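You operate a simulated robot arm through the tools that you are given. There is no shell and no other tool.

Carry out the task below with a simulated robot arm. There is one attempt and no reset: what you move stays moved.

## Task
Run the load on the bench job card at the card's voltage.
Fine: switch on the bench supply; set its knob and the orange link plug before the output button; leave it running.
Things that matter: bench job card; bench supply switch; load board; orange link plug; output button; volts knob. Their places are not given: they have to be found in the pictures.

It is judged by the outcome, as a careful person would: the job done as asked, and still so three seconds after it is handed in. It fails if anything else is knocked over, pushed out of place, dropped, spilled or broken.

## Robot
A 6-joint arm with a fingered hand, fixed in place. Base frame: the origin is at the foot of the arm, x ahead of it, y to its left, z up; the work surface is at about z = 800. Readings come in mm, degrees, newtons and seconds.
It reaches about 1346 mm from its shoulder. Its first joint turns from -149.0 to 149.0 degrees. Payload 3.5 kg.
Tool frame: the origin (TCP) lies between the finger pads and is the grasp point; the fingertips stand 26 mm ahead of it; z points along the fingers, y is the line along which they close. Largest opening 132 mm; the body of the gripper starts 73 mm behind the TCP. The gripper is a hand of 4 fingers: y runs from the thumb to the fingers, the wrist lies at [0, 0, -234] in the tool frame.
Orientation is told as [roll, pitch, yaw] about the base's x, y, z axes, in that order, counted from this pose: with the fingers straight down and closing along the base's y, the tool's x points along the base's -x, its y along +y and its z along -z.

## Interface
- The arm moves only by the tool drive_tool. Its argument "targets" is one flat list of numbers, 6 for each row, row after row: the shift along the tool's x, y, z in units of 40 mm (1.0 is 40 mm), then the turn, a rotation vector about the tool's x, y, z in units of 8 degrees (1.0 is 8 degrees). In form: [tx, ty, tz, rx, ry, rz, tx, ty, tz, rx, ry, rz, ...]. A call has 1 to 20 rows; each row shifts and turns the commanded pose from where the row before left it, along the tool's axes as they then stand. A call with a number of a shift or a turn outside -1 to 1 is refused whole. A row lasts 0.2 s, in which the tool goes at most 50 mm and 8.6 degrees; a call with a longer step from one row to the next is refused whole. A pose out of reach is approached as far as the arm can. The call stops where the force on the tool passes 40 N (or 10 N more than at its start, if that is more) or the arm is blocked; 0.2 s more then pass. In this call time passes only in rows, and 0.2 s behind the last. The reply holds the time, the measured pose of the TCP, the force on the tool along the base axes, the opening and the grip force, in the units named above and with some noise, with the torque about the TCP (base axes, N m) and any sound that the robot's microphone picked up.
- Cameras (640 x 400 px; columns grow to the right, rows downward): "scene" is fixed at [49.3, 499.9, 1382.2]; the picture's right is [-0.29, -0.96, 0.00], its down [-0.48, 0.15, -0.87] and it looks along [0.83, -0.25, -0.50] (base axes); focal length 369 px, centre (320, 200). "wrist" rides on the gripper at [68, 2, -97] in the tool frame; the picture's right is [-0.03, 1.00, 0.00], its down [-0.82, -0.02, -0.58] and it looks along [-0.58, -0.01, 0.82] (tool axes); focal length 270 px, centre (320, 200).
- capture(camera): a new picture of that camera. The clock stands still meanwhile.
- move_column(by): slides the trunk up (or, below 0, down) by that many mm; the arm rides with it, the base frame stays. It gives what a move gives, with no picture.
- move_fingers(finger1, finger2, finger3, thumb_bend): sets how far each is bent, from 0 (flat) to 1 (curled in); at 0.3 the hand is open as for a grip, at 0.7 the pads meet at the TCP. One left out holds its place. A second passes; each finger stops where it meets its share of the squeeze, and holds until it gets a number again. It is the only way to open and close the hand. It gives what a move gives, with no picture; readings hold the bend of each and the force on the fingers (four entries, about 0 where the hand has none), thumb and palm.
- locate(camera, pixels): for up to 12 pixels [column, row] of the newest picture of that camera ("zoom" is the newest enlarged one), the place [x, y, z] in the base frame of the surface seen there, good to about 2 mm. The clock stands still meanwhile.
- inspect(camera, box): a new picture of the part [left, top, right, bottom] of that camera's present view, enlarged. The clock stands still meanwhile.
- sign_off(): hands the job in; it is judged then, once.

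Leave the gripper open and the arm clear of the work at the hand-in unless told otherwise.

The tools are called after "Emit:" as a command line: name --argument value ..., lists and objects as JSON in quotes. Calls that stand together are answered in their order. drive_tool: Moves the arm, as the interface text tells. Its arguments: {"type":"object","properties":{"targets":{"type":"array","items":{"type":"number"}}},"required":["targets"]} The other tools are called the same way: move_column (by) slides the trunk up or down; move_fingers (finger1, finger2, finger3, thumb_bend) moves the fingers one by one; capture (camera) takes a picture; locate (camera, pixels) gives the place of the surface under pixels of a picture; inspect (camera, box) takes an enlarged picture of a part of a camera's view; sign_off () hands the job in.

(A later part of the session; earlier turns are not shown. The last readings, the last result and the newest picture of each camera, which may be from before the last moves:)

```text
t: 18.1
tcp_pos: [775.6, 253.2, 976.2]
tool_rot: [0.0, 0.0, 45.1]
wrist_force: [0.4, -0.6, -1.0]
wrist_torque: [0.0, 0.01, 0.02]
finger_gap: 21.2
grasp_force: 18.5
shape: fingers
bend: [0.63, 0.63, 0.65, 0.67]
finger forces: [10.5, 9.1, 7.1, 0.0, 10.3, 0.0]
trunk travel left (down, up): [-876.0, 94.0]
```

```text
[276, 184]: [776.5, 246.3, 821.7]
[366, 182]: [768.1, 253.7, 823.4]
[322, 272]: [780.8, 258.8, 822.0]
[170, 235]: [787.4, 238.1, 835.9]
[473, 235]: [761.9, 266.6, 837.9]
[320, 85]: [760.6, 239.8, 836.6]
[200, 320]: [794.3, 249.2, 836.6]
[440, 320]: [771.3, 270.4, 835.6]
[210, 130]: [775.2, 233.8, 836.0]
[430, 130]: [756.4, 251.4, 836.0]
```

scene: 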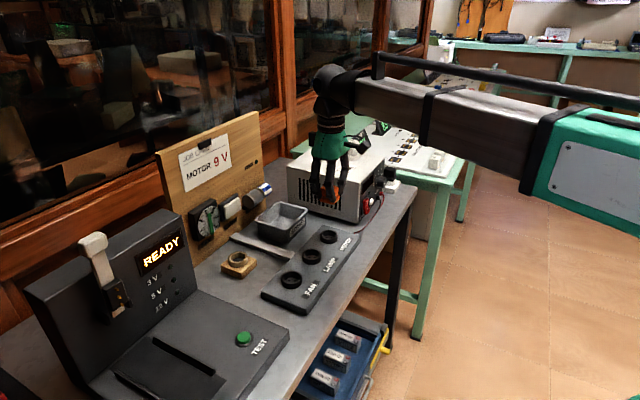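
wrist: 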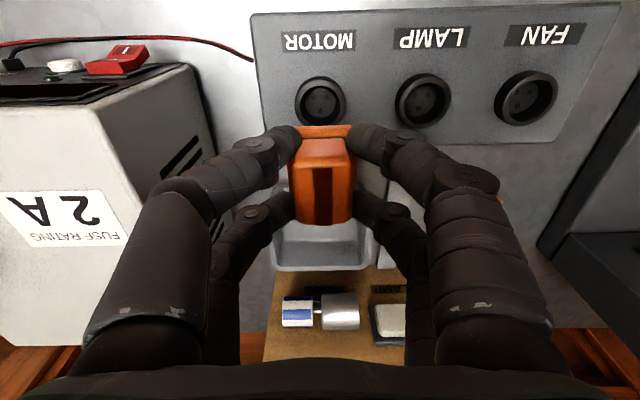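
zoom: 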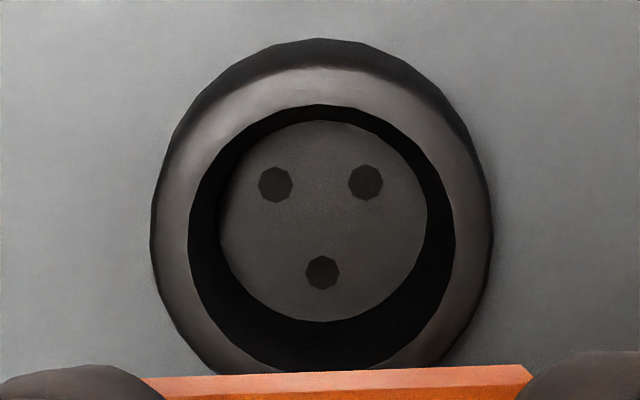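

The holes and pins agree within about 1 mm (target TCP (776.2, 252.7), now (775.6, 253.2)). Lower 82 mm with the trunk; pin tips will then be just above the rim.

Emit:
move_column --by -82

Emit:
inspect --camera "scene" --box '[300, 190, 364, 238]'

Emit:
capture --camera "wrist"

```text
t: 19.3
tcp_pos: [776.6, 252.2, 895.0]
tool_rot: [0.0, 0.0, 45.0]
wrist_force: [0.6, 0.8, -1.2]
wrist_torque: [-0.02, -0.02, 0.01]
finger_gap: 21.2
grasp_force: 18.6
shape: fingers
bend: [0.63, 0.63, 0.65, 0.68]
finger forces: [10.6, 9.2, 7.2, 0.0, 10.5, 0.0]
trunk travel left (down, up): [-794.0, 176.0]
```

```text
8.33 times, centred on (332, 214) of scene
```

zoom: 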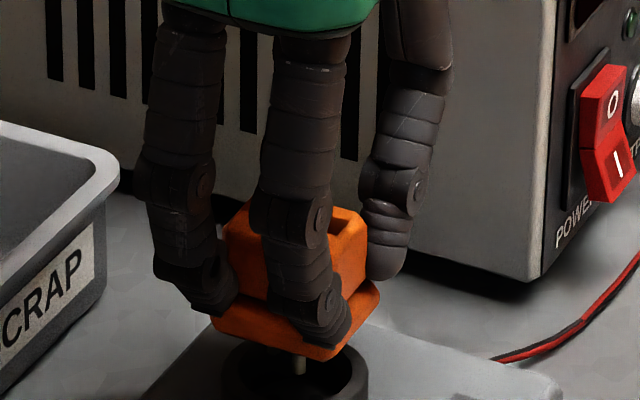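

```text
taken
```

wrist: 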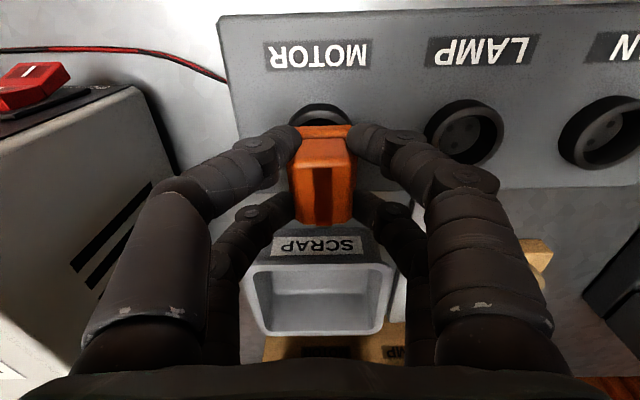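

Aligned: the pin hangs over the ring. Lower 10 mm more and check the force.

Emit:
move_column --by -10

Emit:
inspect --camera "scene" --box '[300, 200, 364, 248]'

```text
t: 19.9
tcp_pos: [775.1, 252.9, 884.8]
tool_rot: [0.0, -0.1, 45.0]
wrist_force: [0.1, -0.6, -1.0]
wrist_torque: [-0.01, 0.0, -0.01]
finger_gap: 21.2
grasp_force: 18.6
shape: fingers
bend: [0.63, 0.63, 0.65, 0.68]
finger forces: [10.5, 9.1, 7.2, 0.0, 10.4, 0.1]
trunk travel left (down, up): [-784.0, 186.0]
```

```text
8.33 times, centred on (332, 224) of scene
```

zoom: 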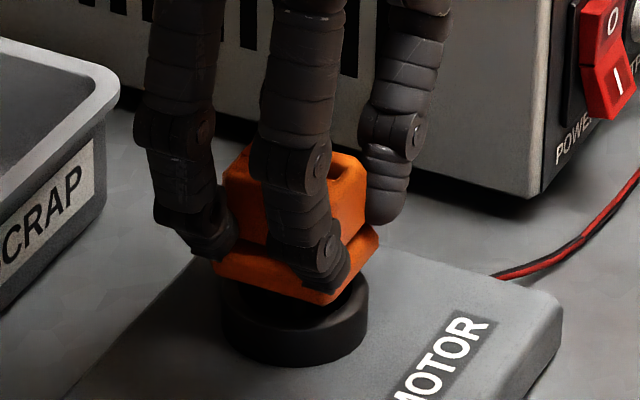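

No contact yet; the flange is some 7 mm above the rim. Lower 5 mm, then in small steps until it seats.

Emit:
move_column --by -5

Emit:
move_column --by -2

Emit:
inspect --camera "scene" --box '[300, 200, 364, 248]'

```text
t: 20.4
tcp_pos: [775.4, 251.7, 879.8]
tool_rot: [0.1, 0.0, 45.1]
wrist_force: [-0.2, 0.1, 0.1]
wrist_torque: [0.0, 0.0, -0.01]
finger_gap: 21.2
grasp_force: 18.2
shape: fingers
bend: [0.63, 0.63, 0.65, 0.68]
finger forces: [10.5, 9.2, 7.1, 0.0, 10.4, 0.0]
trunk travel left (down, up): [-779.0, 191.0]
```

```text
t: 20.9
tcp_pos: [775.3, 251.3, 878.8]
tool_rot: [0.1, 0.0, 45.0]
wrist_force: [0.1, -0.7, -1.3]
wrist_torque: [0.0, 0.01, 0.03]
finger_gap: 21.0
grasp_force: 17.8
shape: fingers
bend: [0.63, 0.63, 0.65, 0.68]
finger forces: [10.4, 9.1, 7.1, 0.1, 10.4, 0.1]
trunk travel left (down, up): [-777.0, 193.0]
```

```text
8.33 times, centred on (332, 224) of scene
```

zoom: 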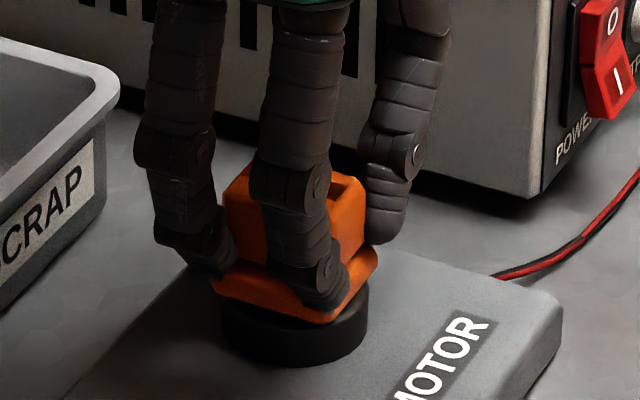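

Nearly seated. Another 2 mm.

Emit:
move_column --by -2

Emit:
inspect --camera "scene" --box '[300, 200, 364, 248]'

Emit:
capture --camera "wrist"

```text
t: 21.4
tcp_pos: [774.8, 253.3, 877.6]
tool_rot: [-0.1, -0.1, 45.0]
wrist_force: [2.3, 0.0, 10.3]
wrist_torque: [0.24, 0.0, -0.05]
finger_gap: 21.2
grasp_force: 23.9
shape: fingers
bend: [0.64, 0.64, 0.65, 0.67]
finger forces: [13.1, 13.8, 9.4, 0.0, 11.2, 0.0]
trunk travel left (down, up): [-775.0, 195.0]
```

```text
8.33 times, centred on (332, 224) of scene
```

zoom: 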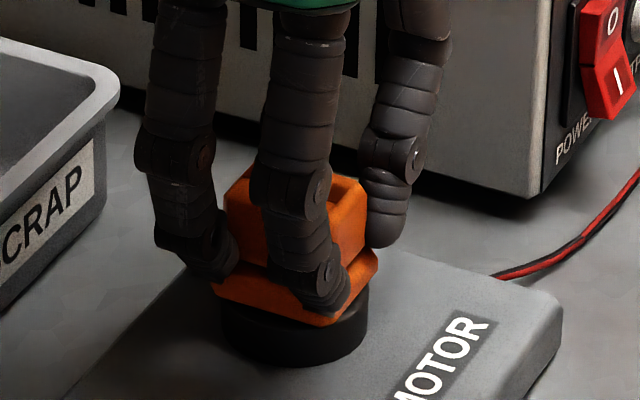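

```text
taken
```

wrist: 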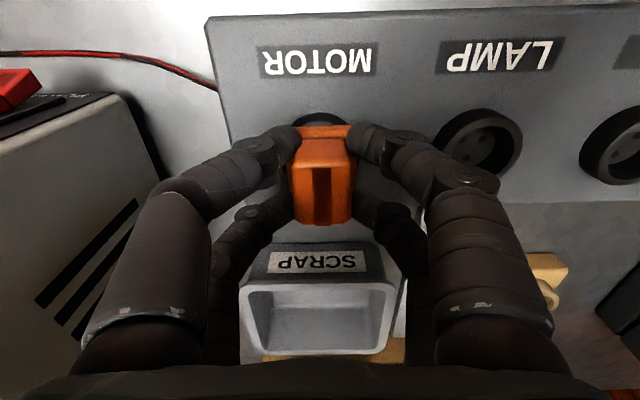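

It met with about 10 N upward. I look closely whether the flange sits on the rim.

Emit:
inspect --camera "scene" --box '[316, 222, 348, 246]'

Emit:
inspect --camera "wrist" --box '[270, 100, 374, 165]'

```text
16.00 times, centred on (332, 234) of scene
```

zoom: 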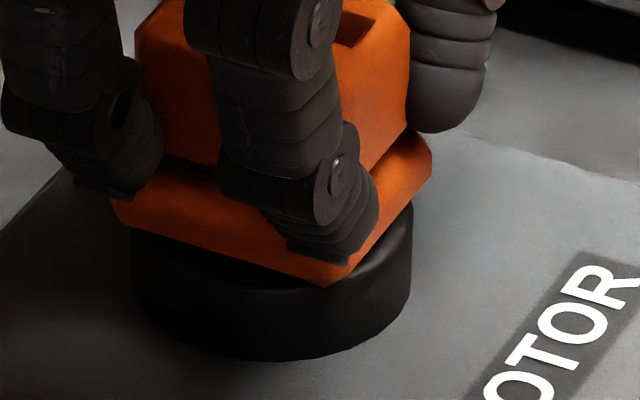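

```text
6.15 times, centred on (322, 132) of wrist
```

zoom: 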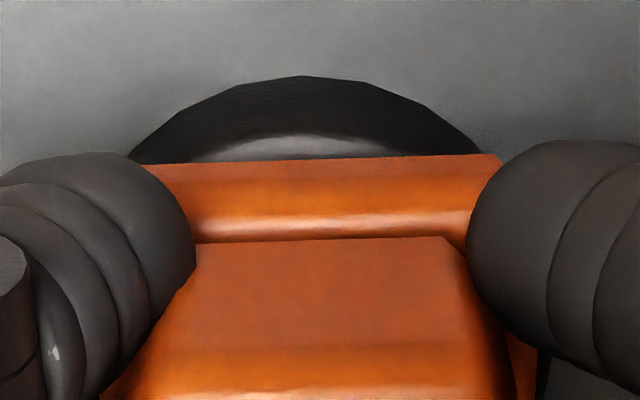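

The plug is parallel to the board but seems ~1.3 mm off toward tool +y versus the ring. I measure heights: flange and head top now, and the parking ring rim for comparison.

Emit:
inspect --camera "wrist" --box '[270, 100, 374, 165]'

Emit:
locate --camera "zoom" --pixels '[[305, 145], [305, 175], [200, 215], [460, 215], [220, 260], [430, 255], [320, 380], [240, 155], [370, 150]]'

Emit:
locate --camera "scene" --pixels '[[238, 253], [228, 257], [248, 257], [238, 264]]'

```text
6.15 times, centred on (322, 132) of wrist
```

zoom: 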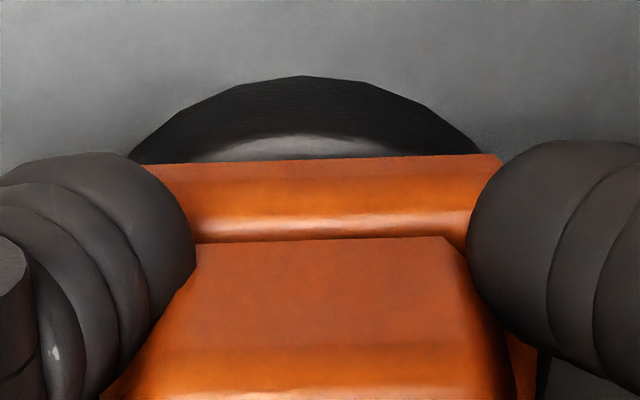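

```text
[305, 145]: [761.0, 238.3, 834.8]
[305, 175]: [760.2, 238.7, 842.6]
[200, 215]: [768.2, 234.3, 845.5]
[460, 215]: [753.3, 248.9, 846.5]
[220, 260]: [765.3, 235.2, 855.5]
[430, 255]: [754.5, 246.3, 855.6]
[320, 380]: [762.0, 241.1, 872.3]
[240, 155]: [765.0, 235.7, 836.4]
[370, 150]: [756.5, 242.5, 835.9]
```

```text
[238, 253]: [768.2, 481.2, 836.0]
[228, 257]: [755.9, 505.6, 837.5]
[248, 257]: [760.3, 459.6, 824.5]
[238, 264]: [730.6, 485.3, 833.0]
```

Heights match the parked state (flange top ≈846, rims both ≈837), so it is seated; but the plug is ~1.1 mm off in tool +y. I lift 2 mm, shift −1.1 mm along tool y, and lower again.

Emit:
move_column --by 2.5

Emit:
drive_tool --targets '[0, -0.028, 0, 0, 0, 0, 0, 0, 0, 0, 0, 0]'

Emit:
move_column --by -2.5

Emit:
inspect --camera "wrist" --box '[270, 100, 374, 165]'

```text
t: 21.9
tcp_pos: [776.7, 252.9, 879.0]
tool_rot: [0.0, 0.0, 45.0]
wrist_force: [0.8, -0.2, -0.9]
wrist_torque: [0.02, -0.04, 0.02]
finger_gap: 21.4
grasp_force: 18.4
shape: fingers
bend: [0.64, 0.63, 0.65, 0.68]
finger forces: [10.3, 9.2, 7.2, 0.0, 10.4, 0.0]
trunk travel left (down, up): [-777.0, 193.0]
```

```text
t: 22.6
tcp_pos: [775.6, 250.7, 879.4]
tool_rot: [0.0, 0.0, 45.0]
wrist_force: [1.2, -0.1, -0.3]
wrist_torque: [0.03, -0.02, 0.0]
finger_gap: 21.1
grasp_force: 18.1
shape: fingers
bend: [0.64, 0.63, 0.65, 0.68]
finger forces: [10.3, 9.0, 7.3, 0.0, 10.3, 0.0]
trunk travel left (down, up): [-777.0, 193.0]
```

```text
t: 23.1
tcp_pos: [776.1, 250.7, 876.0]
tool_rot: [0.0, -0.1, 45.0]
wrist_force: [1.3, 0.2, 11.1]
wrist_torque: [0.23, 0.02, -0.04]
finger_gap: 21.2
grasp_force: 23.5
shape: fingers
bend: [0.64, 0.64, 0.65, 0.67]
finger forces: [13.3, 14.4, 9.7, 0.0, 11.0, 0.0]
trunk travel left (down, up): [-775.0, 195.0]
```

```text
6.15 times, centred on (322, 132) of wrist
```

zoom: 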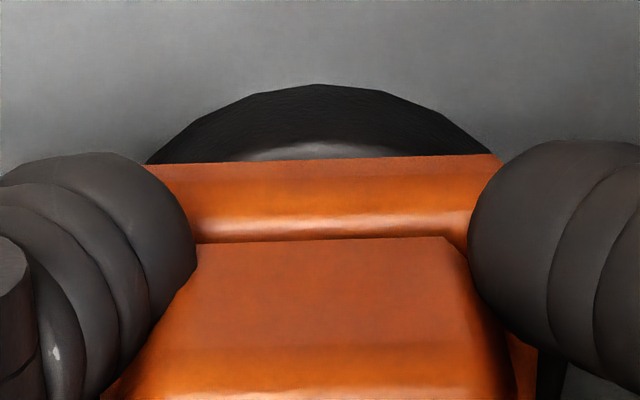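

The ring now shows centred (147–490 about 318) under the plug. It's seated with ~11 N down. I open the fingers to 0.5.

Emit:
move_fingers --finger1 0.5 --finger2 0.5 --finger3 0.5 --thumb_bend 0.5

Emit:
capture --camera "wrist"

Emit:
inspect --camera "scene" --box '[300, 200, 364, 248]'

```text
t: 24.1
tcp_pos: [776.0, 250.9, 876.3]
tool_rot: [0.0, -0.1, 45.1]
wrist_force: [-0.2, 0.3, -0.6]
wrist_torque: [0.01, 0.03, -0.01]
finger_gap: 65.3
grasp_force: 0.0
shape: fingers
bend: [0.5, 0.5, 0.5, 0.5]
finger forces: [0.0, 0.0, 0.1, 0.0, 0.0, 0.0]
trunk travel left (down, up): [-775.0, 195.0]
```

```text
taken
```

wrist: 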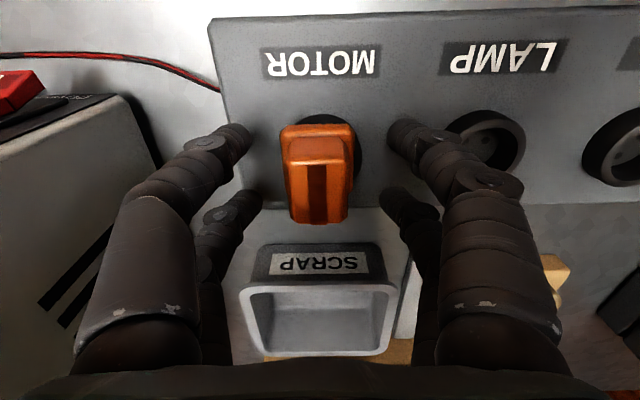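

```text
8.33 times, centred on (332, 224) of scene
```

zoom: 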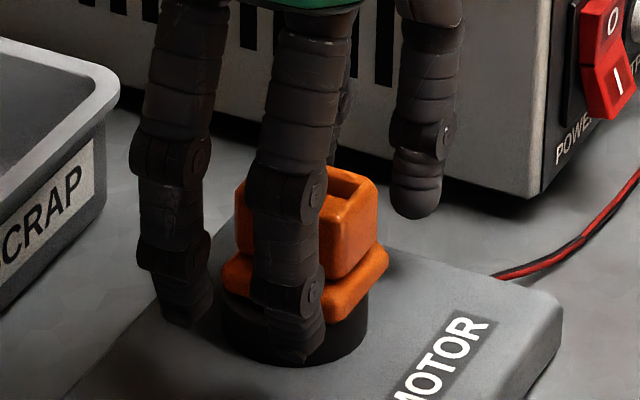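

The plug shifted a bit toward the supply on release (ring visible at its right). I look closer.

Emit:
inspect --camera "wrist" --box '[260, 95, 380, 230]'

Emit:
inspect --camera "scene" --box '[316, 218, 348, 242]'

```text
2.96 times, centred on (320, 162) of wrist
```

zoom: 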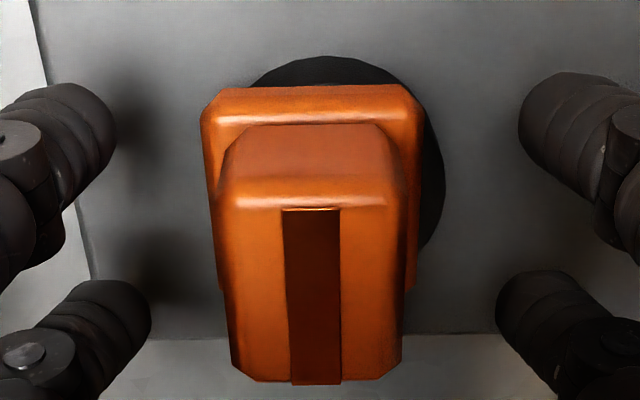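

```text
16.00 times, centred on (332, 230) of scene
```

zoom: 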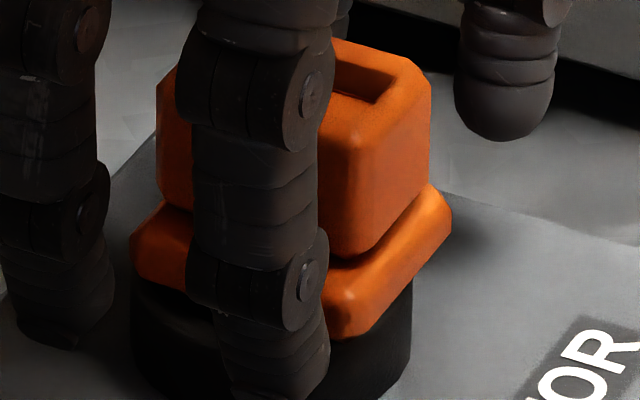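

Emit:
inspect --camera "wrist" --box '[260, 95, 380, 230]'

Emit:
locate --camera "zoom" --pixels '[[225, 112], [400, 110], [235, 215], [385, 212], [240, 350], [390, 350], [313, 230], [318, 370], [430, 180], [335, 75], [215, 270], [412, 270]]'

```text
2.96 times, centred on (320, 162) of wrist
```

zoom: 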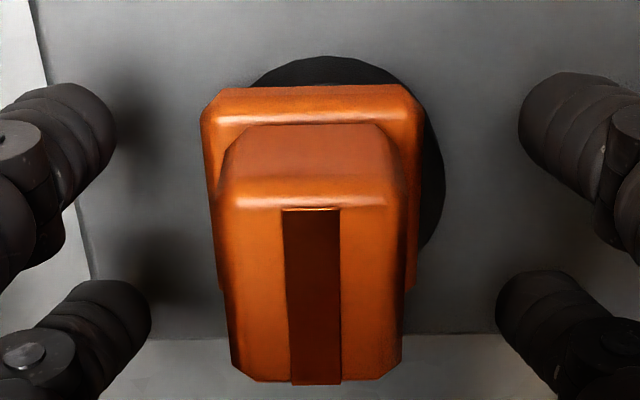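

```text
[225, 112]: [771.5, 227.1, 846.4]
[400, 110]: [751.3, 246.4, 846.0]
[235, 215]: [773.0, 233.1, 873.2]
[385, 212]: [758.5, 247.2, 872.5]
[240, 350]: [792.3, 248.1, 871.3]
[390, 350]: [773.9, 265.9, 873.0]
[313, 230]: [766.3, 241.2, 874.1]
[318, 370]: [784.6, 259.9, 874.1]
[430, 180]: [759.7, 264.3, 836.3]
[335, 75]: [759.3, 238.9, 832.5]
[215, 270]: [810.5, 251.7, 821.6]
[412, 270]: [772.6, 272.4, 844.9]
```

Height is right (flange top 846, head top 873), but it seems 2–3 mm off centre. I raise the hand 90 mm for a better look at the plug against the ring.

Emit:
move_column --by 90

Emit:
inspect --camera "wrist" --box '[280, 70, 360, 150]'

Emit:
inspect --camera "scene" --box '[312, 218, 344, 242]'

```text
t: 25.3
tcp_pos: [776.0, 250.8, 965.7]
tool_rot: [0.0, 0.0, 45.0]
wrist_force: [0.8, 0.0, -0.6]
wrist_torque: [0.0, -0.03, 0.0]
finger_gap: 65.4
grasp_force: 0.1
shape: fingers
bend: [0.5, 0.5, 0.5, 0.5]
finger forces: [0.0, 0.0, 0.1, 0.1, 0.0, 0.0]
trunk travel left (down, up): [-865.0, 105.0]
```

```text
5.00 times, centred on (320, 110) of wrist
```

zoom: 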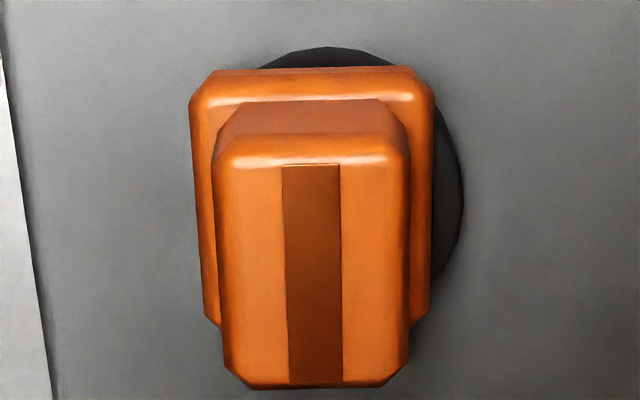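

```text
16.00 times, centred on (328, 230) of scene
```

zoom: 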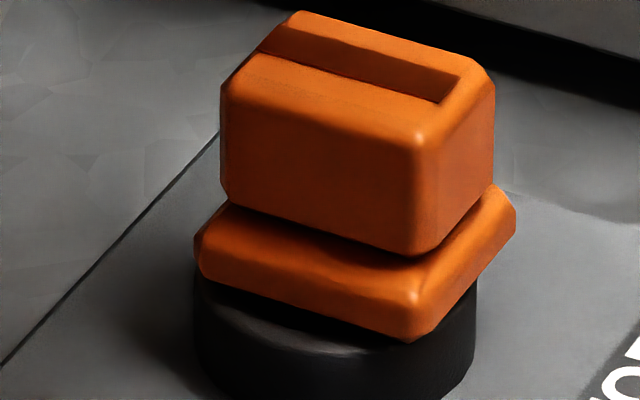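

By both cameras the plug now lies about 3.5 mm off toward −y. I'll regrip, recentre and release more gently. First move tool y +0.5 mm and lower 88 mm around the plug.

Emit:
drive_tool --targets '[0, 0.0125, 0, 0, 0, 0, 0, 0, 0, 0, 0, 0]'

Emit:
move_column --by -88

Emit:
move_fingers --finger1 0.75 --finger2 0.75 --finger3 0.75 --thumb_bend 0.75

Emit:
move_column --by 1.5

Emit:
drive_tool --targets '[-0.0625, 0, 0, 0, 0, 0, 0, 0, 0, 0, 0, 0]'

Emit:
inspect --camera "wrist" --box '[270, 100, 374, 165]'

Emit:
inspect --camera "scene" --box '[316, 222, 348, 246]'

```text
t: 25.9
tcp_pos: [776.8, 251.2, 965.0]
tool_rot: [0.0, 0.1, 45.0]
wrist_force: [0.3, -0.3, 0.2]
wrist_torque: [0.03, 0.0, 0.0]
finger_gap: 65.2
grasp_force: 0.1
shape: fingers
bend: [0.5, 0.5, 0.5, 0.5]
finger forces: [0.0, 0.0, 0.0, 0.0, 0.1, 0.1]
trunk travel left (down, up): [-865.0, 105.0]
```

```text
t: 27.1
tcp_pos: [775.8, 251.8, 878.7]
tool_rot: [0.0, 0.0, 45.1]
wrist_force: [-0.1, -0.1, 1.0]
wrist_torque: [0.01, 0.0, -0.03]
finger_gap: 65.5
grasp_force: 0.0
shape: fingers
bend: [0.5, 0.5, 0.5, 0.5]
finger forces: [0.0, 0.1, 0.0, 0.1, 0.1, 0.0]
trunk travel left (down, up): [-777.0, 193.0]
```

```text
t: 28.1
tcp_pos: [774.7, 250.8, 877.2]
tool_rot: [0.0, 0.1, 45.0]
wrist_force: [1.1, 0.7, 0.8]
wrist_torque: [-0.01, 0.0, 0.0]
finger_gap: 23.7
grasp_force: 18.3
shape: fingers
bend: [0.62, 0.62, 0.66, 0.68]
finger forces: [9.2, 8.4, 7.8, 0.1, 10.9, 0.1]
trunk travel left (down, up): [-777.0, 193.0]
```

```text
t: 28.7
tcp_pos: [776.1, 250.8, 878.6]
tool_rot: [0.0, -0.1, 45.1]
wrist_force: [0.2, 0.7, -0.5]
wrist_torque: [-0.02, -0.01, -0.01]
finger_gap: 23.8
grasp_force: 17.8
shape: fingers
bend: [0.62, 0.62, 0.66, 0.68]
finger forces: [9.0, 8.5, 7.4, 0.0, 11.0, 0.0]
trunk travel left (down, up): [-778.0, 192.0]
```

```text
t: 29.3
tcp_pos: [778.7, 253.3, 879.5]
tool_rot: [0.0, 0.0, 45.0]
wrist_force: [-0.3, 0.4, -0.4]
wrist_torque: [-0.04, -0.05, 0.0]
finger_gap: 23.7
grasp_force: 17.8
shape: fingers
bend: [0.62, 0.62, 0.66, 0.68]
finger forces: [9.0, 8.5, 7.5, 0.0, 11.0, 0.1]
trunk travel left (down, up): [-778.0, 192.0]
```

```text
6.15 times, centred on (322, 132) of wrist
```

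zoom: 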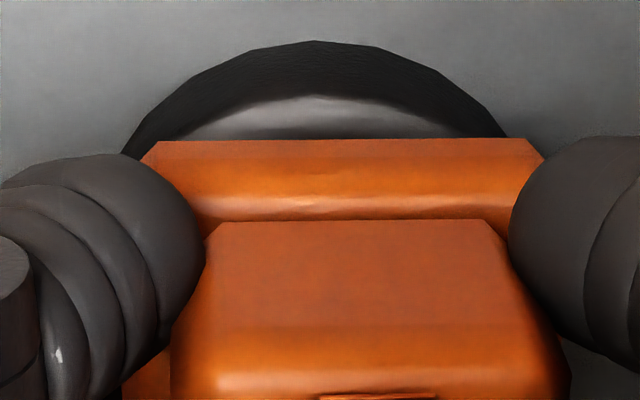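

```text
16.00 times, centred on (332, 234) of scene
```

zoom: 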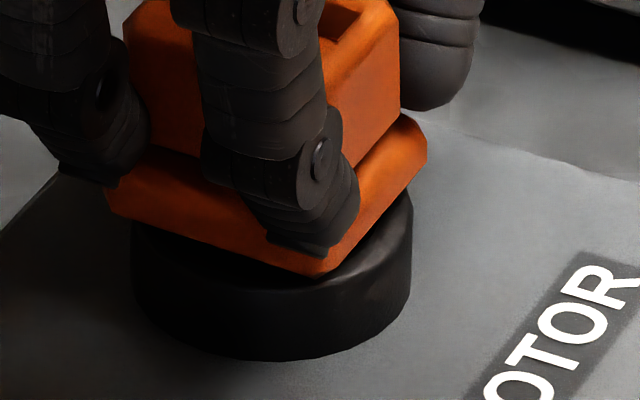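

Gripped again and raised 1.5 mm. Averaging both cameras the plug is about 1.3 mm off toward tool +y and 0.8 mm toward the front. I correct that (tool x −0.8, tool y −1.3) and lower 1.3 mm for a light touch.

Emit:
drive_tool --targets '[-0.02, -0.0325, 0, 0, 0, 0, 0, 0, 0, 0, 0, 0]'

Emit:
move_column --by -2

Emit:
inspect --camera "wrist" --box '[270, 100, 374, 165]'

Emit:
inspect --camera "scene" --box '[316, 222, 348, 246]'

```text
t: 29.9
tcp_pos: [780.1, 252.5, 879.6]
tool_rot: [0.0, 0.0, 45.0]
wrist_force: [0.3, 0.5, -0.3]
wrist_torque: [-0.01, 0.01, 0.0]
finger_gap: 23.8
grasp_force: 18.2
shape: fingers
bend: [0.62, 0.62, 0.66, 0.68]
finger forces: [8.8, 8.4, 7.5, 0.0, 11.0, 0.0]
trunk travel left (down, up): [-778.0, 192.0]
```

```text
t: 30.4
tcp_pos: [778.6, 251.8, 877.6]
tool_rot: [0.0, -0.1, 45.0]
wrist_force: [1.3, 0.5, 3.4]
wrist_torque: [0.07, -0.03, 0.01]
finger_gap: 24.0
grasp_force: 18.7
shape: fingers
bend: [0.62, 0.62, 0.66, 0.68]
finger forces: [10.0, 8.3, 8.6, 0.0, 10.7, 0.0]
trunk travel left (down, up): [-776.0, 194.0]
```

```text
6.15 times, centred on (322, 132) of wrist
```

zoom: 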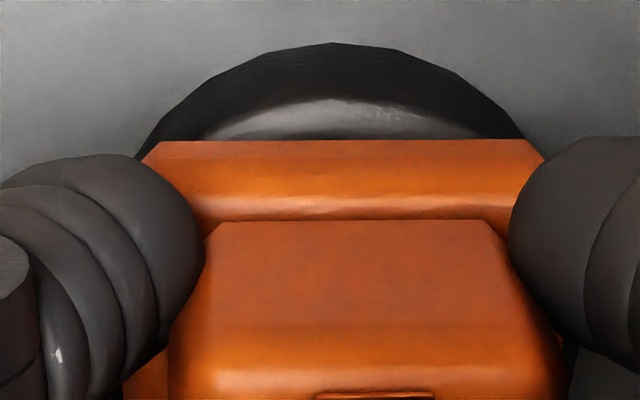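

```text
16.00 times, centred on (332, 234) of scene
```

zoom: 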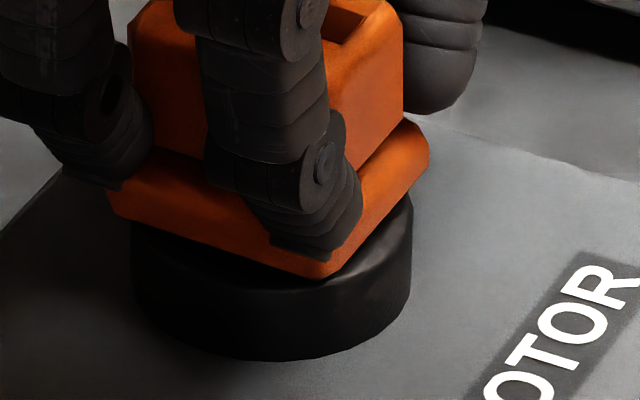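

Light contact (3.4 N), and in the scene view the flange midpoint (268,175) fits the ring centre (272,177). I release gently: first relax the bends slightly.

Emit:
move_fingers --finger1 0.61 --finger2 0.61 --finger3 0.65 --thumb_bend 0.67

Emit:
move_fingers --finger1 0.59 --finger2 0.59 --finger3 0.63 --thumb_bend 0.65

Emit:
move_fingers --finger1 0.5 --finger2 0.5 --finger3 0.5 --thumb_bend 0.5

Emit:
inspect --camera "wrist" --box '[260, 95, 380, 230]'

Emit:
inspect --camera "scene" --box '[316, 222, 348, 246]'

```text
t: 31.4
tcp_pos: [778.8, 251.9, 878.0]
tool_rot: [0.1, 0.0, 44.9]
wrist_force: [0.9, -1.0, 4.3]
wrist_torque: [0.04, 0.0, 0.03]
finger_gap: 26.2
grasp_force: 3.9
shape: fingers
bend: [0.6, 0.6, 0.64, 0.66]
finger forces: [2.5, 1.5, 2.2, 0.0, 2.6, 0.0]
trunk travel left (down, up): [-776.0, 194.0]
```

```text
t: 32.4
tcp_pos: [778.6, 254.0, 877.5]
tool_rot: [0.0, 0.0, 45.1]
wrist_force: [0.4, -0.2, 1.9]
wrist_torque: [0.04, 0.01, 0.0]
finger_gap: 27.4
grasp_force: 1.5
shape: fingers
bend: [0.59, 0.59, 0.63, 0.65]
finger forces: [1.5, 0.5, 0.2, 0.0, 0.9, 0.1]
trunk travel left (down, up): [-776.0, 194.0]
```

```text
t: 33.4
tcp_pos: [779.4, 253.4, 877.1]
tool_rot: [-0.1, 0.0, 45.1]
wrist_force: [0.0, 0.5, 1.0]
wrist_torque: [0.02, 0.0, -0.03]
finger_gap: 65.2
grasp_force: 0.0
shape: fingers
bend: [0.5, 0.5, 0.5, 0.5]
finger forces: [0.1, 0.0, 0.0, 0.0, 0.0, 0.0]
trunk travel left (down, up): [-776.0, 194.0]
```

```text
2.96 times, centred on (320, 162) of wrist
```

zoom: 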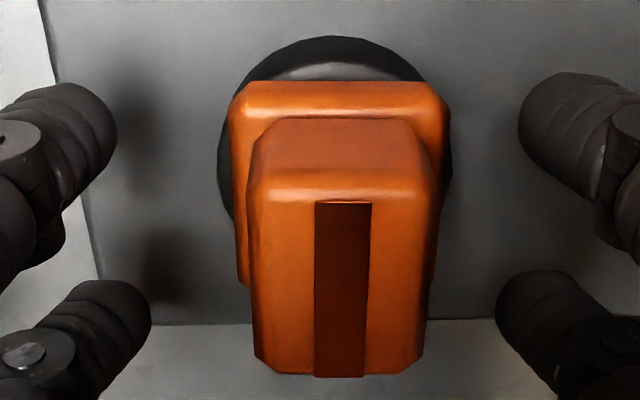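

```text
16.00 times, centred on (332, 234) of scene
```

zoom: 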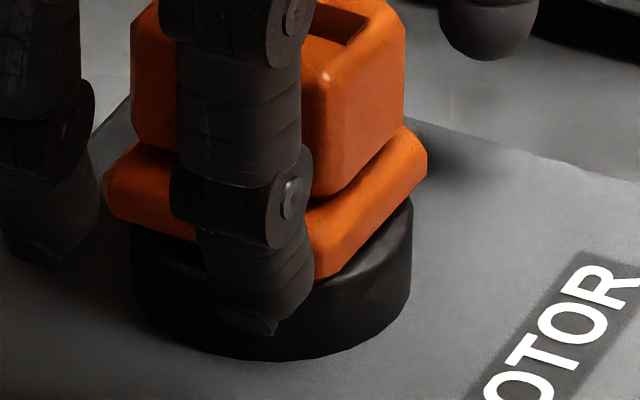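

Now the plug sits centred on the ring (ring 218–453, flange 228–448). I raise the hand 100 mm and verify.

Emit:
move_column --by 100

Emit:
inspect --camera "wrist" --box '[280, 70, 360, 150]'

Emit:
inspect --camera "scene" --box '[312, 218, 344, 242]'

Emit:
capture --camera "scene"

```text
t: 34.7
tcp_pos: [778.1, 250.9, 977.8]
tool_rot: [0.0, 0.0, 45.0]
wrist_force: [-0.3, -0.1, 0.2]
wrist_torque: [0.01, 0.02, 0.0]
finger_gap: 65.4
grasp_force: 0.0
shape: fingers
bend: [0.5, 0.5, 0.5, 0.5]
finger forces: [0.0, 0.0, 0.0, 0.0, 0.0, 0.0]
trunk travel left (down, up): [-876.0, 94.0]
```

```text
5.00 times, centred on (320, 110) of wrist
```

zoom: 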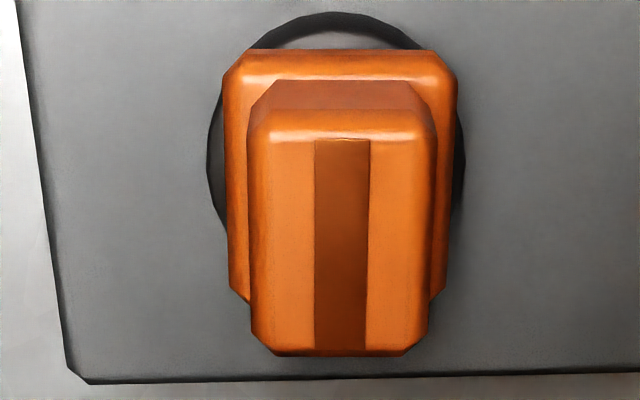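

```text
16.00 times, centred on (328, 230) of scene
```

zoom: 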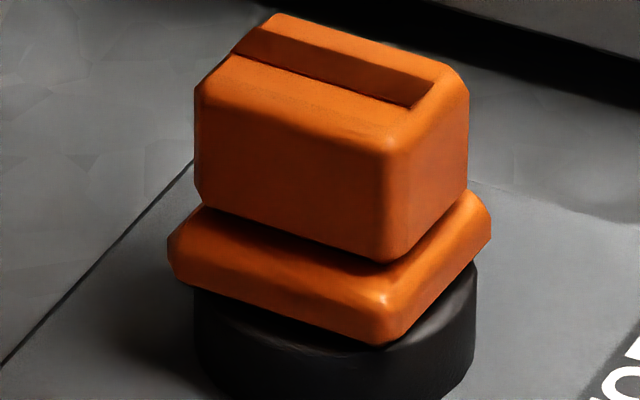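

```text
taken
```

scene: 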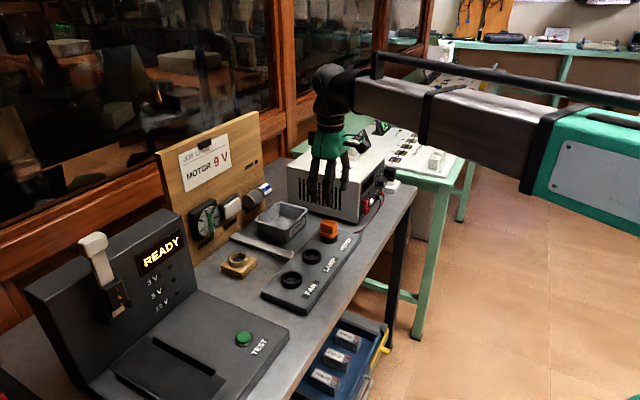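

The plug is well seated and aligned. Next the supply panel. To plan the arm's path I locate points on the forearm, on the green table at right, and the bench edge.

Emit:
locate --camera "scene" --pixels '[[345, 95], [430, 120], [520, 140], [600, 170], [600, 215], [450, 185], [410, 300], [440, 160], [415, 190], [330, 345], [385, 340], [355, 390]]'

```text
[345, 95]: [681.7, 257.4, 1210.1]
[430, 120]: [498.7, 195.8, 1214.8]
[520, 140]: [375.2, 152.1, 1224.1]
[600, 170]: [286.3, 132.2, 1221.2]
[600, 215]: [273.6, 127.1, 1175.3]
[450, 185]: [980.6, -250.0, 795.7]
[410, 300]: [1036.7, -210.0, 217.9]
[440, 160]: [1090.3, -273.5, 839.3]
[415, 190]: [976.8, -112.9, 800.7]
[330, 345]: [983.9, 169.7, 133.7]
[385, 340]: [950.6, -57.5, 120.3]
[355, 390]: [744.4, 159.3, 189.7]
```

The arm reaches radially from the base at z≈1220; the space in front of the bench (x+y<870) is free. I retreat from the bench (tool +x), then sideways toward the front of the supply, at the present height.

Emit:
drive_tool --targets '[0.9, 0, 0, 0, 0, 0, 0.9, 0, 0, 0, 0, 0, 0.9, 0, 0, 0, 0, 0, 0.9, 0, 0, 0, 0, 0, 0.9, 0, 0, 0, 0, 0, 0.9, 0, 0, 0, 0, 0, 0.84, -0.78, 0, 0, 0, 0, 0.84, -0.78, 0, 0, 0, 0, 0.84, -0.78, 0, 0, 0, 0, 0.84, -0.78, 0, 0, 0, 0, 0.84, -0.78, 0, 0, 0, 0, 0.84, -0.78, 0, 0, 0, 0, 0, 0, 0, 0, 0, 0]'

Emit:
capture --camera "scene"

Emit:
capture --camera "wrist"

```text
t: 37.5
tcp_pos: [615.0, -173.8, 977.6]
tool_rot: [0.0, 0.0, 45.0]
wrist_force: [-0.6, 0.4, -0.2]
wrist_torque: [0.02, 0.0, 0.01]
finger_gap: 65.5
grasp_force: 0.1
shape: fingers
bend: [0.5, 0.5, 0.5, 0.5]
finger forces: [0.0, 0.1, 0.0, 0.0, 0.0, 0.1]
trunk travel left (down, up): [-876.0, 94.0]
```

```text
taken
```

scene: 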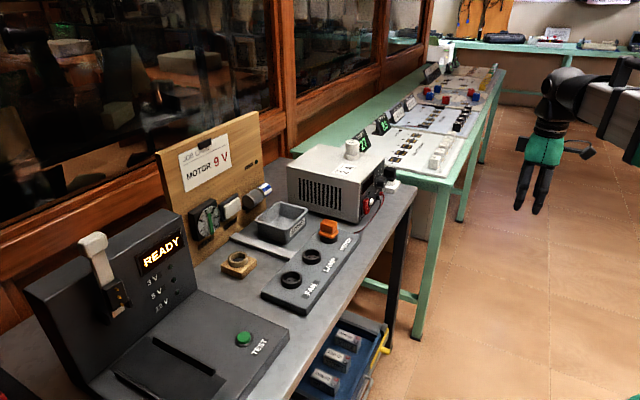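

```text
taken
```

wrist: 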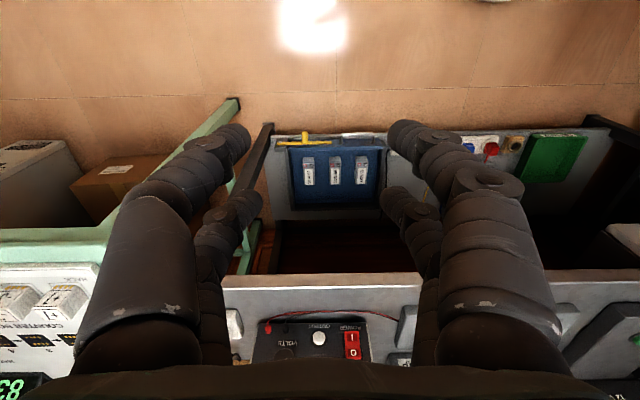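

Free space now. I pitch the hand up 90° about its wrist (12 rows) so the fingers point horizontally at the panel, direction (0.707, 0.707, 0).

Emit:
drive_tool --targets '[-0.814, 0, -0.057, 0, -1, 0, -0.814, 0, -0.057, 0, -1, 0, -0.814, 0, -0.057, 0, -1, 0, -0.814, 0, -0.057, 0, -1, 0, -0.814, 0, -0.057, 0, -1, 0, -0.814, 0, -0.057, 0, -1, 0, -0.814, 0, -0.057, 0, -1, 0, -0.814, 0, -0.057, 0, -1, 0, -0.814, 0, -0.057, 0, -1, 0, -0.814, 0, -0.057, 0, -1, 0, -0.814, 0, -0.057, 0, -1, 0, -0.204, 0, -0.0036, 0, -0.25, 0, 0, 0, 0, 0, 0, 0]'

Emit:
capture --camera "scene"

Emit:
capture --camera "wrist"

```text
t: 40.3
tcp_pos: [786.9, 4.9, 1198.1]
tool_rot: [60.6, -83.6, -16.2]
wrist_force: [0.6, -0.1, 0.9]
wrist_torque: [0.0, -0.01, -0.02]
finger_gap: 65.3
grasp_force: 0.0
shape: fingers
bend: [0.5, 0.5, 0.5, 0.5]
finger forces: [0.0, 0.0, 0.1, 0.0, 0.1, 0.1]
out of reach, approached as far as the arm can: row 10, 11
trunk travel left (down, up): [-876.0, 94.0]
```

```text
taken
```

scene: 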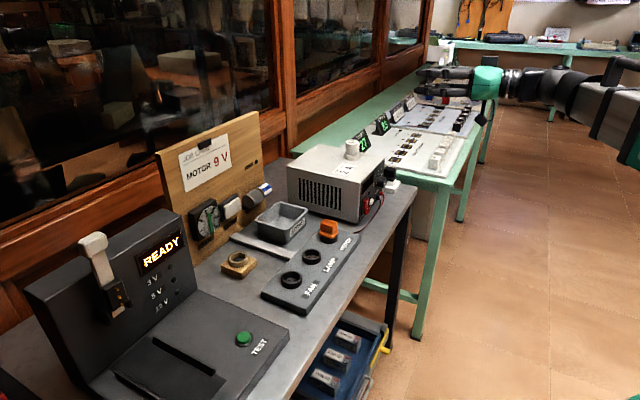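

```text
taken
```

wrist: 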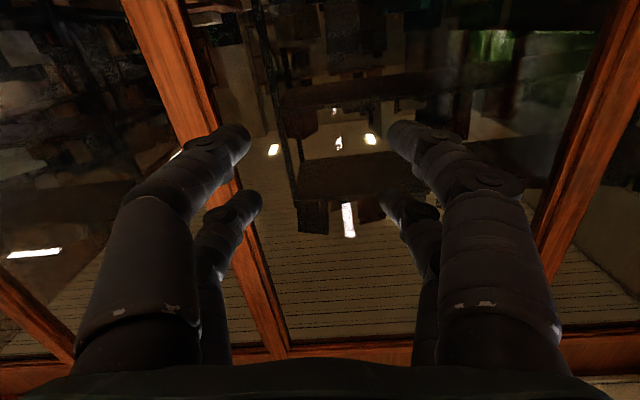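

The hand is nearly horizontal (tool z ≈ (0.71, 0.70, −0.06)), with ~6° roll left over as rows 10–11 were out of reach. I lower the trunk 300 mm – free floor below – and look.

Emit:
move_column --by -300

Emit:
capture --camera "scene"

Emit:
capture --camera "wrist"

```text
t: 43.3
tcp_pos: [786.2, 5.2, 898.7]
tool_rot: [60.2, -83.6, -15.9]
wrist_force: [0.1, 0.3, -0.5]
wrist_torque: [-0.02, -0.01, 0.02]
finger_gap: 65.5
grasp_force: 0.0
shape: fingers
bend: [0.5, 0.5, 0.5, 0.5]
finger forces: [0.0, 0.1, 0.0, 0.1, 0.1, 0.1]
trunk travel left (down, up): [-576.0, 394.0]
```

```text
taken
```

scene: 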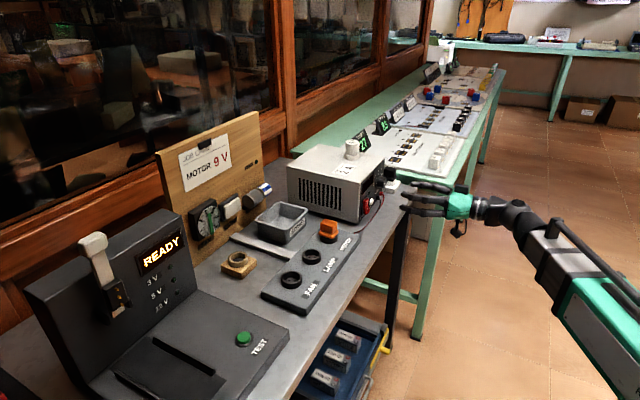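

```text
taken
```

wrist: 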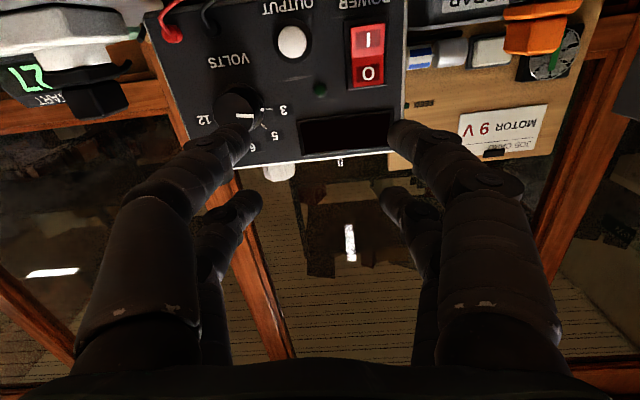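

The wrist camera now sees the panel (upside down): POWER rocker at (365,55), OUTPUT button at (293,40), VOLTS knob at (238,108). I enlarge.

Emit:
inspect --camera "wrist" --box '[150, 0, 410, 165]'

Emit:
inspect --camera "wrist" --box '[185, 70, 305, 165]'

Emit:
inspect --camera "scene" --box '[352, 150, 400, 226]'

```text
2.42 times, centred on (280, 82) of wrist
```

zoom: 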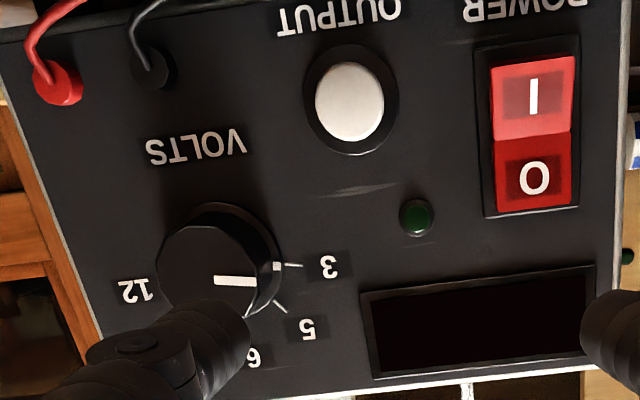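

```text
4.21 times, centred on (245, 118) of wrist
```

zoom: 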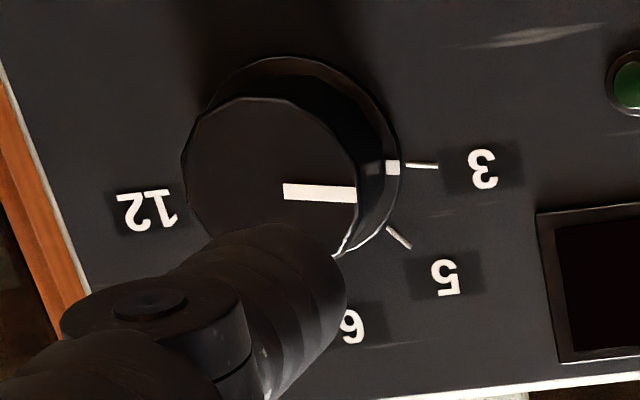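

```text
5.26 times, centred on (376, 188) of scene
```

zoom: 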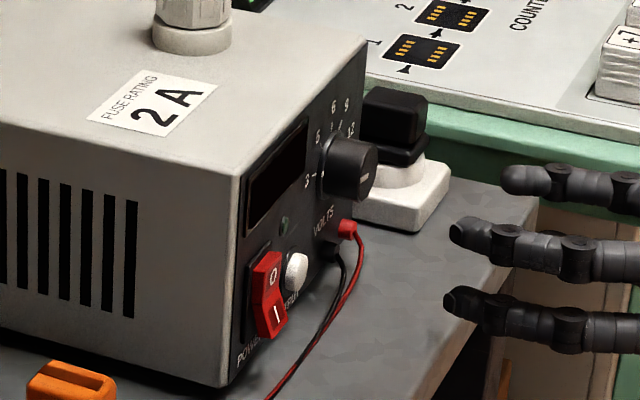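

The knob's pointer stands at 3. The scale runs clockwise 3, 5, 6, 9, 12; the 9 mark is hidden by the thumb. The rocker is at O. I first correct the hand's orientation (pitch −3.1°, roll −5.6°) and shift it up/left a bit so that the knob shows.

Emit:
drive_tool --targets '[0, 0, 0, 0, -0.2, -0.35, 0, 0, 0, 0, -0.2, -0.35, 0, 0, 0, 0, 0, 0]'

Emit:
capture --camera "wrist"

```text
t: 44.1
tcp_pos: [787.3, 4.8, 898.5]
tool_rot: [60.2, -83.4, -15.9]
wrist_force: [0.4, 0.5, -0.2]
wrist_torque: [-0.02, -0.04, -0.01]
finger_gap: 65.2
grasp_force: 0.0
shape: fingers
bend: [0.5, 0.5, 0.5, 0.5]
finger forces: [0.0, 0.0, 0.1, 0.0, 0.1, 0.0]
out of reach, approached as far as the arm can: row 1, 2
trunk travel left (down, up): [-576.0, 394.0]
```

```text
taken
```

wrist: 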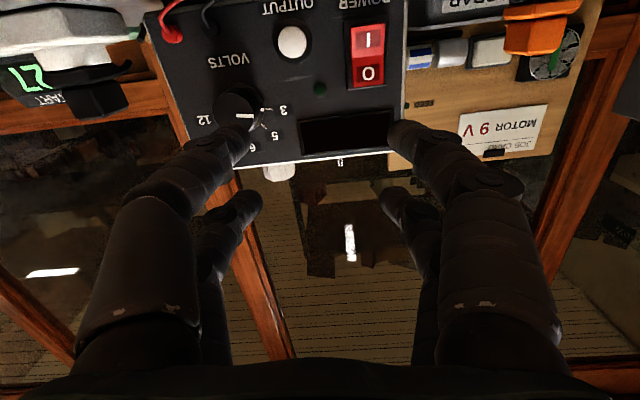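

That limit seems to be the wrist's lowest height relative to the shoulder. So I raise the arm 160 mm (tool −x is up) and then apply the turn; the trunk will bring it down again.

Emit:
drive_tool --targets '[-1, 0, 0, 0, 0, 0, -1, 0, 0, 0, 0, 0, -1, 0, 0, 0, 0, 0, -1, 0, 0, 0, 0, 0, 0, 0, 0, 0, -0.2, -0.35, 0, 0, 0, 0, -0.2, -0.35, 0, 0, 0, 0, 0, 0]'

```text
t: 45.7
tcp_pos: [785.7, 5.2, 897.3]
tool_rot: [60.2, -83.5, -15.9]
wrist_force: [-0.4, 0.1, 0.9]
wrist_torque: [-0.02, 0.02, 0.01]
finger_gap: 65.4
grasp_force: 0.1
shape: fingers
bend: [0.5, 0.5, 0.5, 0.5]
finger forces: [0.0, 0.1, 0.0, 0.0, 0.0, 0.0]
out of reach, approached as far as the arm can: row 1, 2, 3, 4, 5, 6
trunk travel left (down, up): [-576.0, 394.0]
```

Up is out of reach too, so it seems this arm itself can't change the wrist's height (only the trunk does). I test: a pure roll about the tool axis, which leaves the wrist where it is.

Emit:
drive_tool --targets '[0, 0, 0, 0, 0, -0.35, 0, 0, 0, 0, 0, -0.35, 0, 0, 0, 0, 0, 0]'

```text
t: 46.5
tcp_pos: [785.5, 5.7, 898.0]
tool_rot: [60.2, -83.5, -15.9]
wrist_force: [-0.9, -0.9, -0.4]
wrist_torque: [-0.02, 0.0, -0.01]
finger_gap: 65.4
grasp_force: 0.1
shape: fingers
bend: [0.5, 0.5, 0.5, 0.5]
finger forces: [0.0, 0.1, 0.0, 0.0, 0.1, 0.0]
out of reach, approached as far as the arm can: row 2
trunk travel left (down, up): [-576.0, 394.0]
```

No change; probably a wrist joint is at its stop here. I pitch back down by 16° about the wrist to get away from the stop and see the pose.

Emit:
drive_tool --targets '[0.814, 0, -0.057, 0, 1, 0, 0.814, 0, -0.057, 0, 1, 0, 0, 0, 0, 0, 0, 0]'

```text
t: 47.3
tcp_pos: [774.4, -0.5, 833.8]
tool_rot: [16.7, -70.0, 28.4]
wrist_force: [-0.3, -0.3, 0.0]
wrist_torque: [0.02, 0.02, 0.01]
finger_gap: 65.3
grasp_force: 0.1
shape: fingers
bend: [0.5, 0.5, 0.5, 0.5]
finger forces: [0.0, 0.1, 0.0, 0.0, 0.0, 0.0]
trunk travel left (down, up): [-576.0, 394.0]
```

Pose moved fine (pitch ≈71°). Now the roll correction −5.6° here.

Emit:
drive_tool --targets '[0, 0, 0, 0, 0, -0.35, 0, 0, 0, 0, 0, -0.35, 0, 0, 0, 0, 0, 0]'

```text
t: 48.1
tcp_pos: [775.4, -0.3, 834.8]
tool_rot: [1.0, -71.0, 45.0]
wrist_force: [-0.1, 0.4, -1.3]
wrist_torque: [0.02, 0.01, -0.01]
finger_gap: 65.3
grasp_force: 0.1
shape: fingers
bend: [0.5, 0.5, 0.5, 0.5]
finger forces: [0.0, 0.0, 0.1, 0.1, 0.1, 0.0]
trunk travel left (down, up): [-576.0, 394.0]
```

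Roll is corrected (1.0, −71, 45). Now I test a pure vertical move up of 20 mm by the arm.

Emit:
drive_tool --targets '[-0.473, 0, -0.163, 0, 0, 0, 0, 0, 0, 0, 0, 0]'

```text
t: 48.7
tcp_pos: [774.0, -0.9, 834.6]
tool_rot: [1.1, -70.9, 45.0]
wrist_force: [-0.5, -0.2, -0.6]
wrist_torque: [-0.03, -0.02, 0.0]
finger_gap: 65.3
grasp_force: 0.0
shape: fingers
bend: [0.5, 0.5, 0.5, 0.5]
finger forces: [0.0, 0.0, 0.0, 0.0, 0.0, 0.0]
out of reach, approached as far as the arm can: row 1
trunk travel left (down, up): [-576.0, 394.0]
```

The arm alone can't change height; only horizontal moves, turns about the wrist, and the trunk. I capture the scene and locate the forearm to understand the wrist's limit.

Emit:
capture --camera "scene"

Emit:
locate --camera "scene" --pixels '[[520, 215], [545, 250], [580, 260], [600, 300], [560, 285], [620, 270], [630, 340], [490, 210], [460, 205]]'

Emit:
inspect --camera "scene" --box '[380, 150, 640, 350]'

```text
taken
```

scene: 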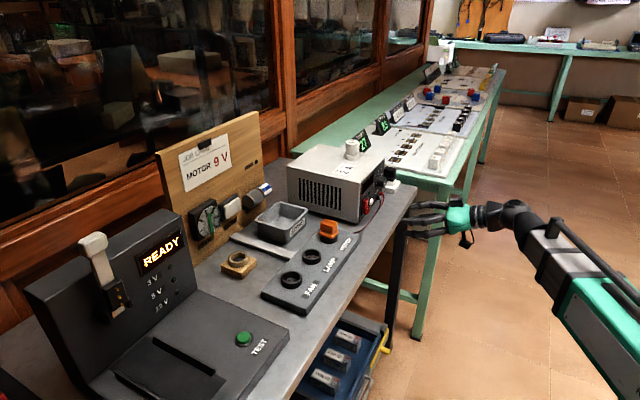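

```text
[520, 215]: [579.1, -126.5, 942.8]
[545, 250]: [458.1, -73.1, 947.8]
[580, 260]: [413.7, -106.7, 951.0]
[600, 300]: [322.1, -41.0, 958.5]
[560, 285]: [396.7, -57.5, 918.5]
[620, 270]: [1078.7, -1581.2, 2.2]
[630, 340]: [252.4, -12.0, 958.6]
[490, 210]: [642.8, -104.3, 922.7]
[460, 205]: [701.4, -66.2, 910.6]
```

```text
2.00 times, centred on (510, 250) of scene
```

zoom: 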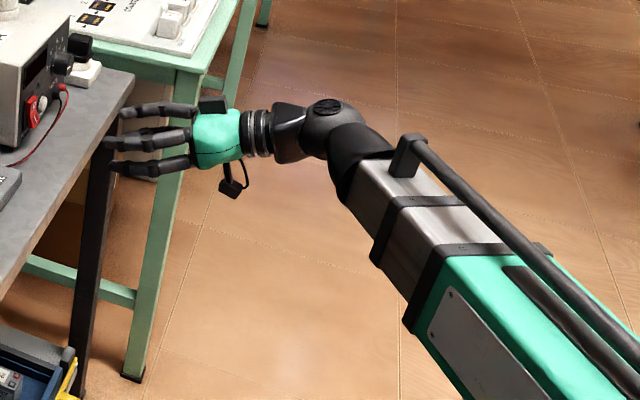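

It's a telescoping boom with a ball wrist: wrist height comes only from the trunk, and the pitch stop is near 87°. Pitch 85° is good enough for the panel. I pitch up 14° about the wrist.

Emit:
drive_tool --targets '[-0.713, 0, -0.0436, 0, -0.875, 0, -0.713, 0, -0.0436, 0, -0.875, 0, 0, 0, 0, 0, 0, 0]'

```text
t: 49.5
tcp_pos: [785.3, 15.9, 882.8]
tool_rot: [27.5, -82.2, 18.0]
wrist_force: [0.9, 0.0, -0.5]
wrist_torque: [0.02, -0.01, 0.01]
finger_gap: 65.3
grasp_force: 0.0
shape: fingers
bend: [0.5, 0.5, 0.5, 0.5]
finger forces: [0.0, 0.1, 0.1, 0.1, 0.0, 0.0]
out of reach, approached as far as the arm can: row 2
trunk travel left (down, up): [-576.0, 394.0]
```

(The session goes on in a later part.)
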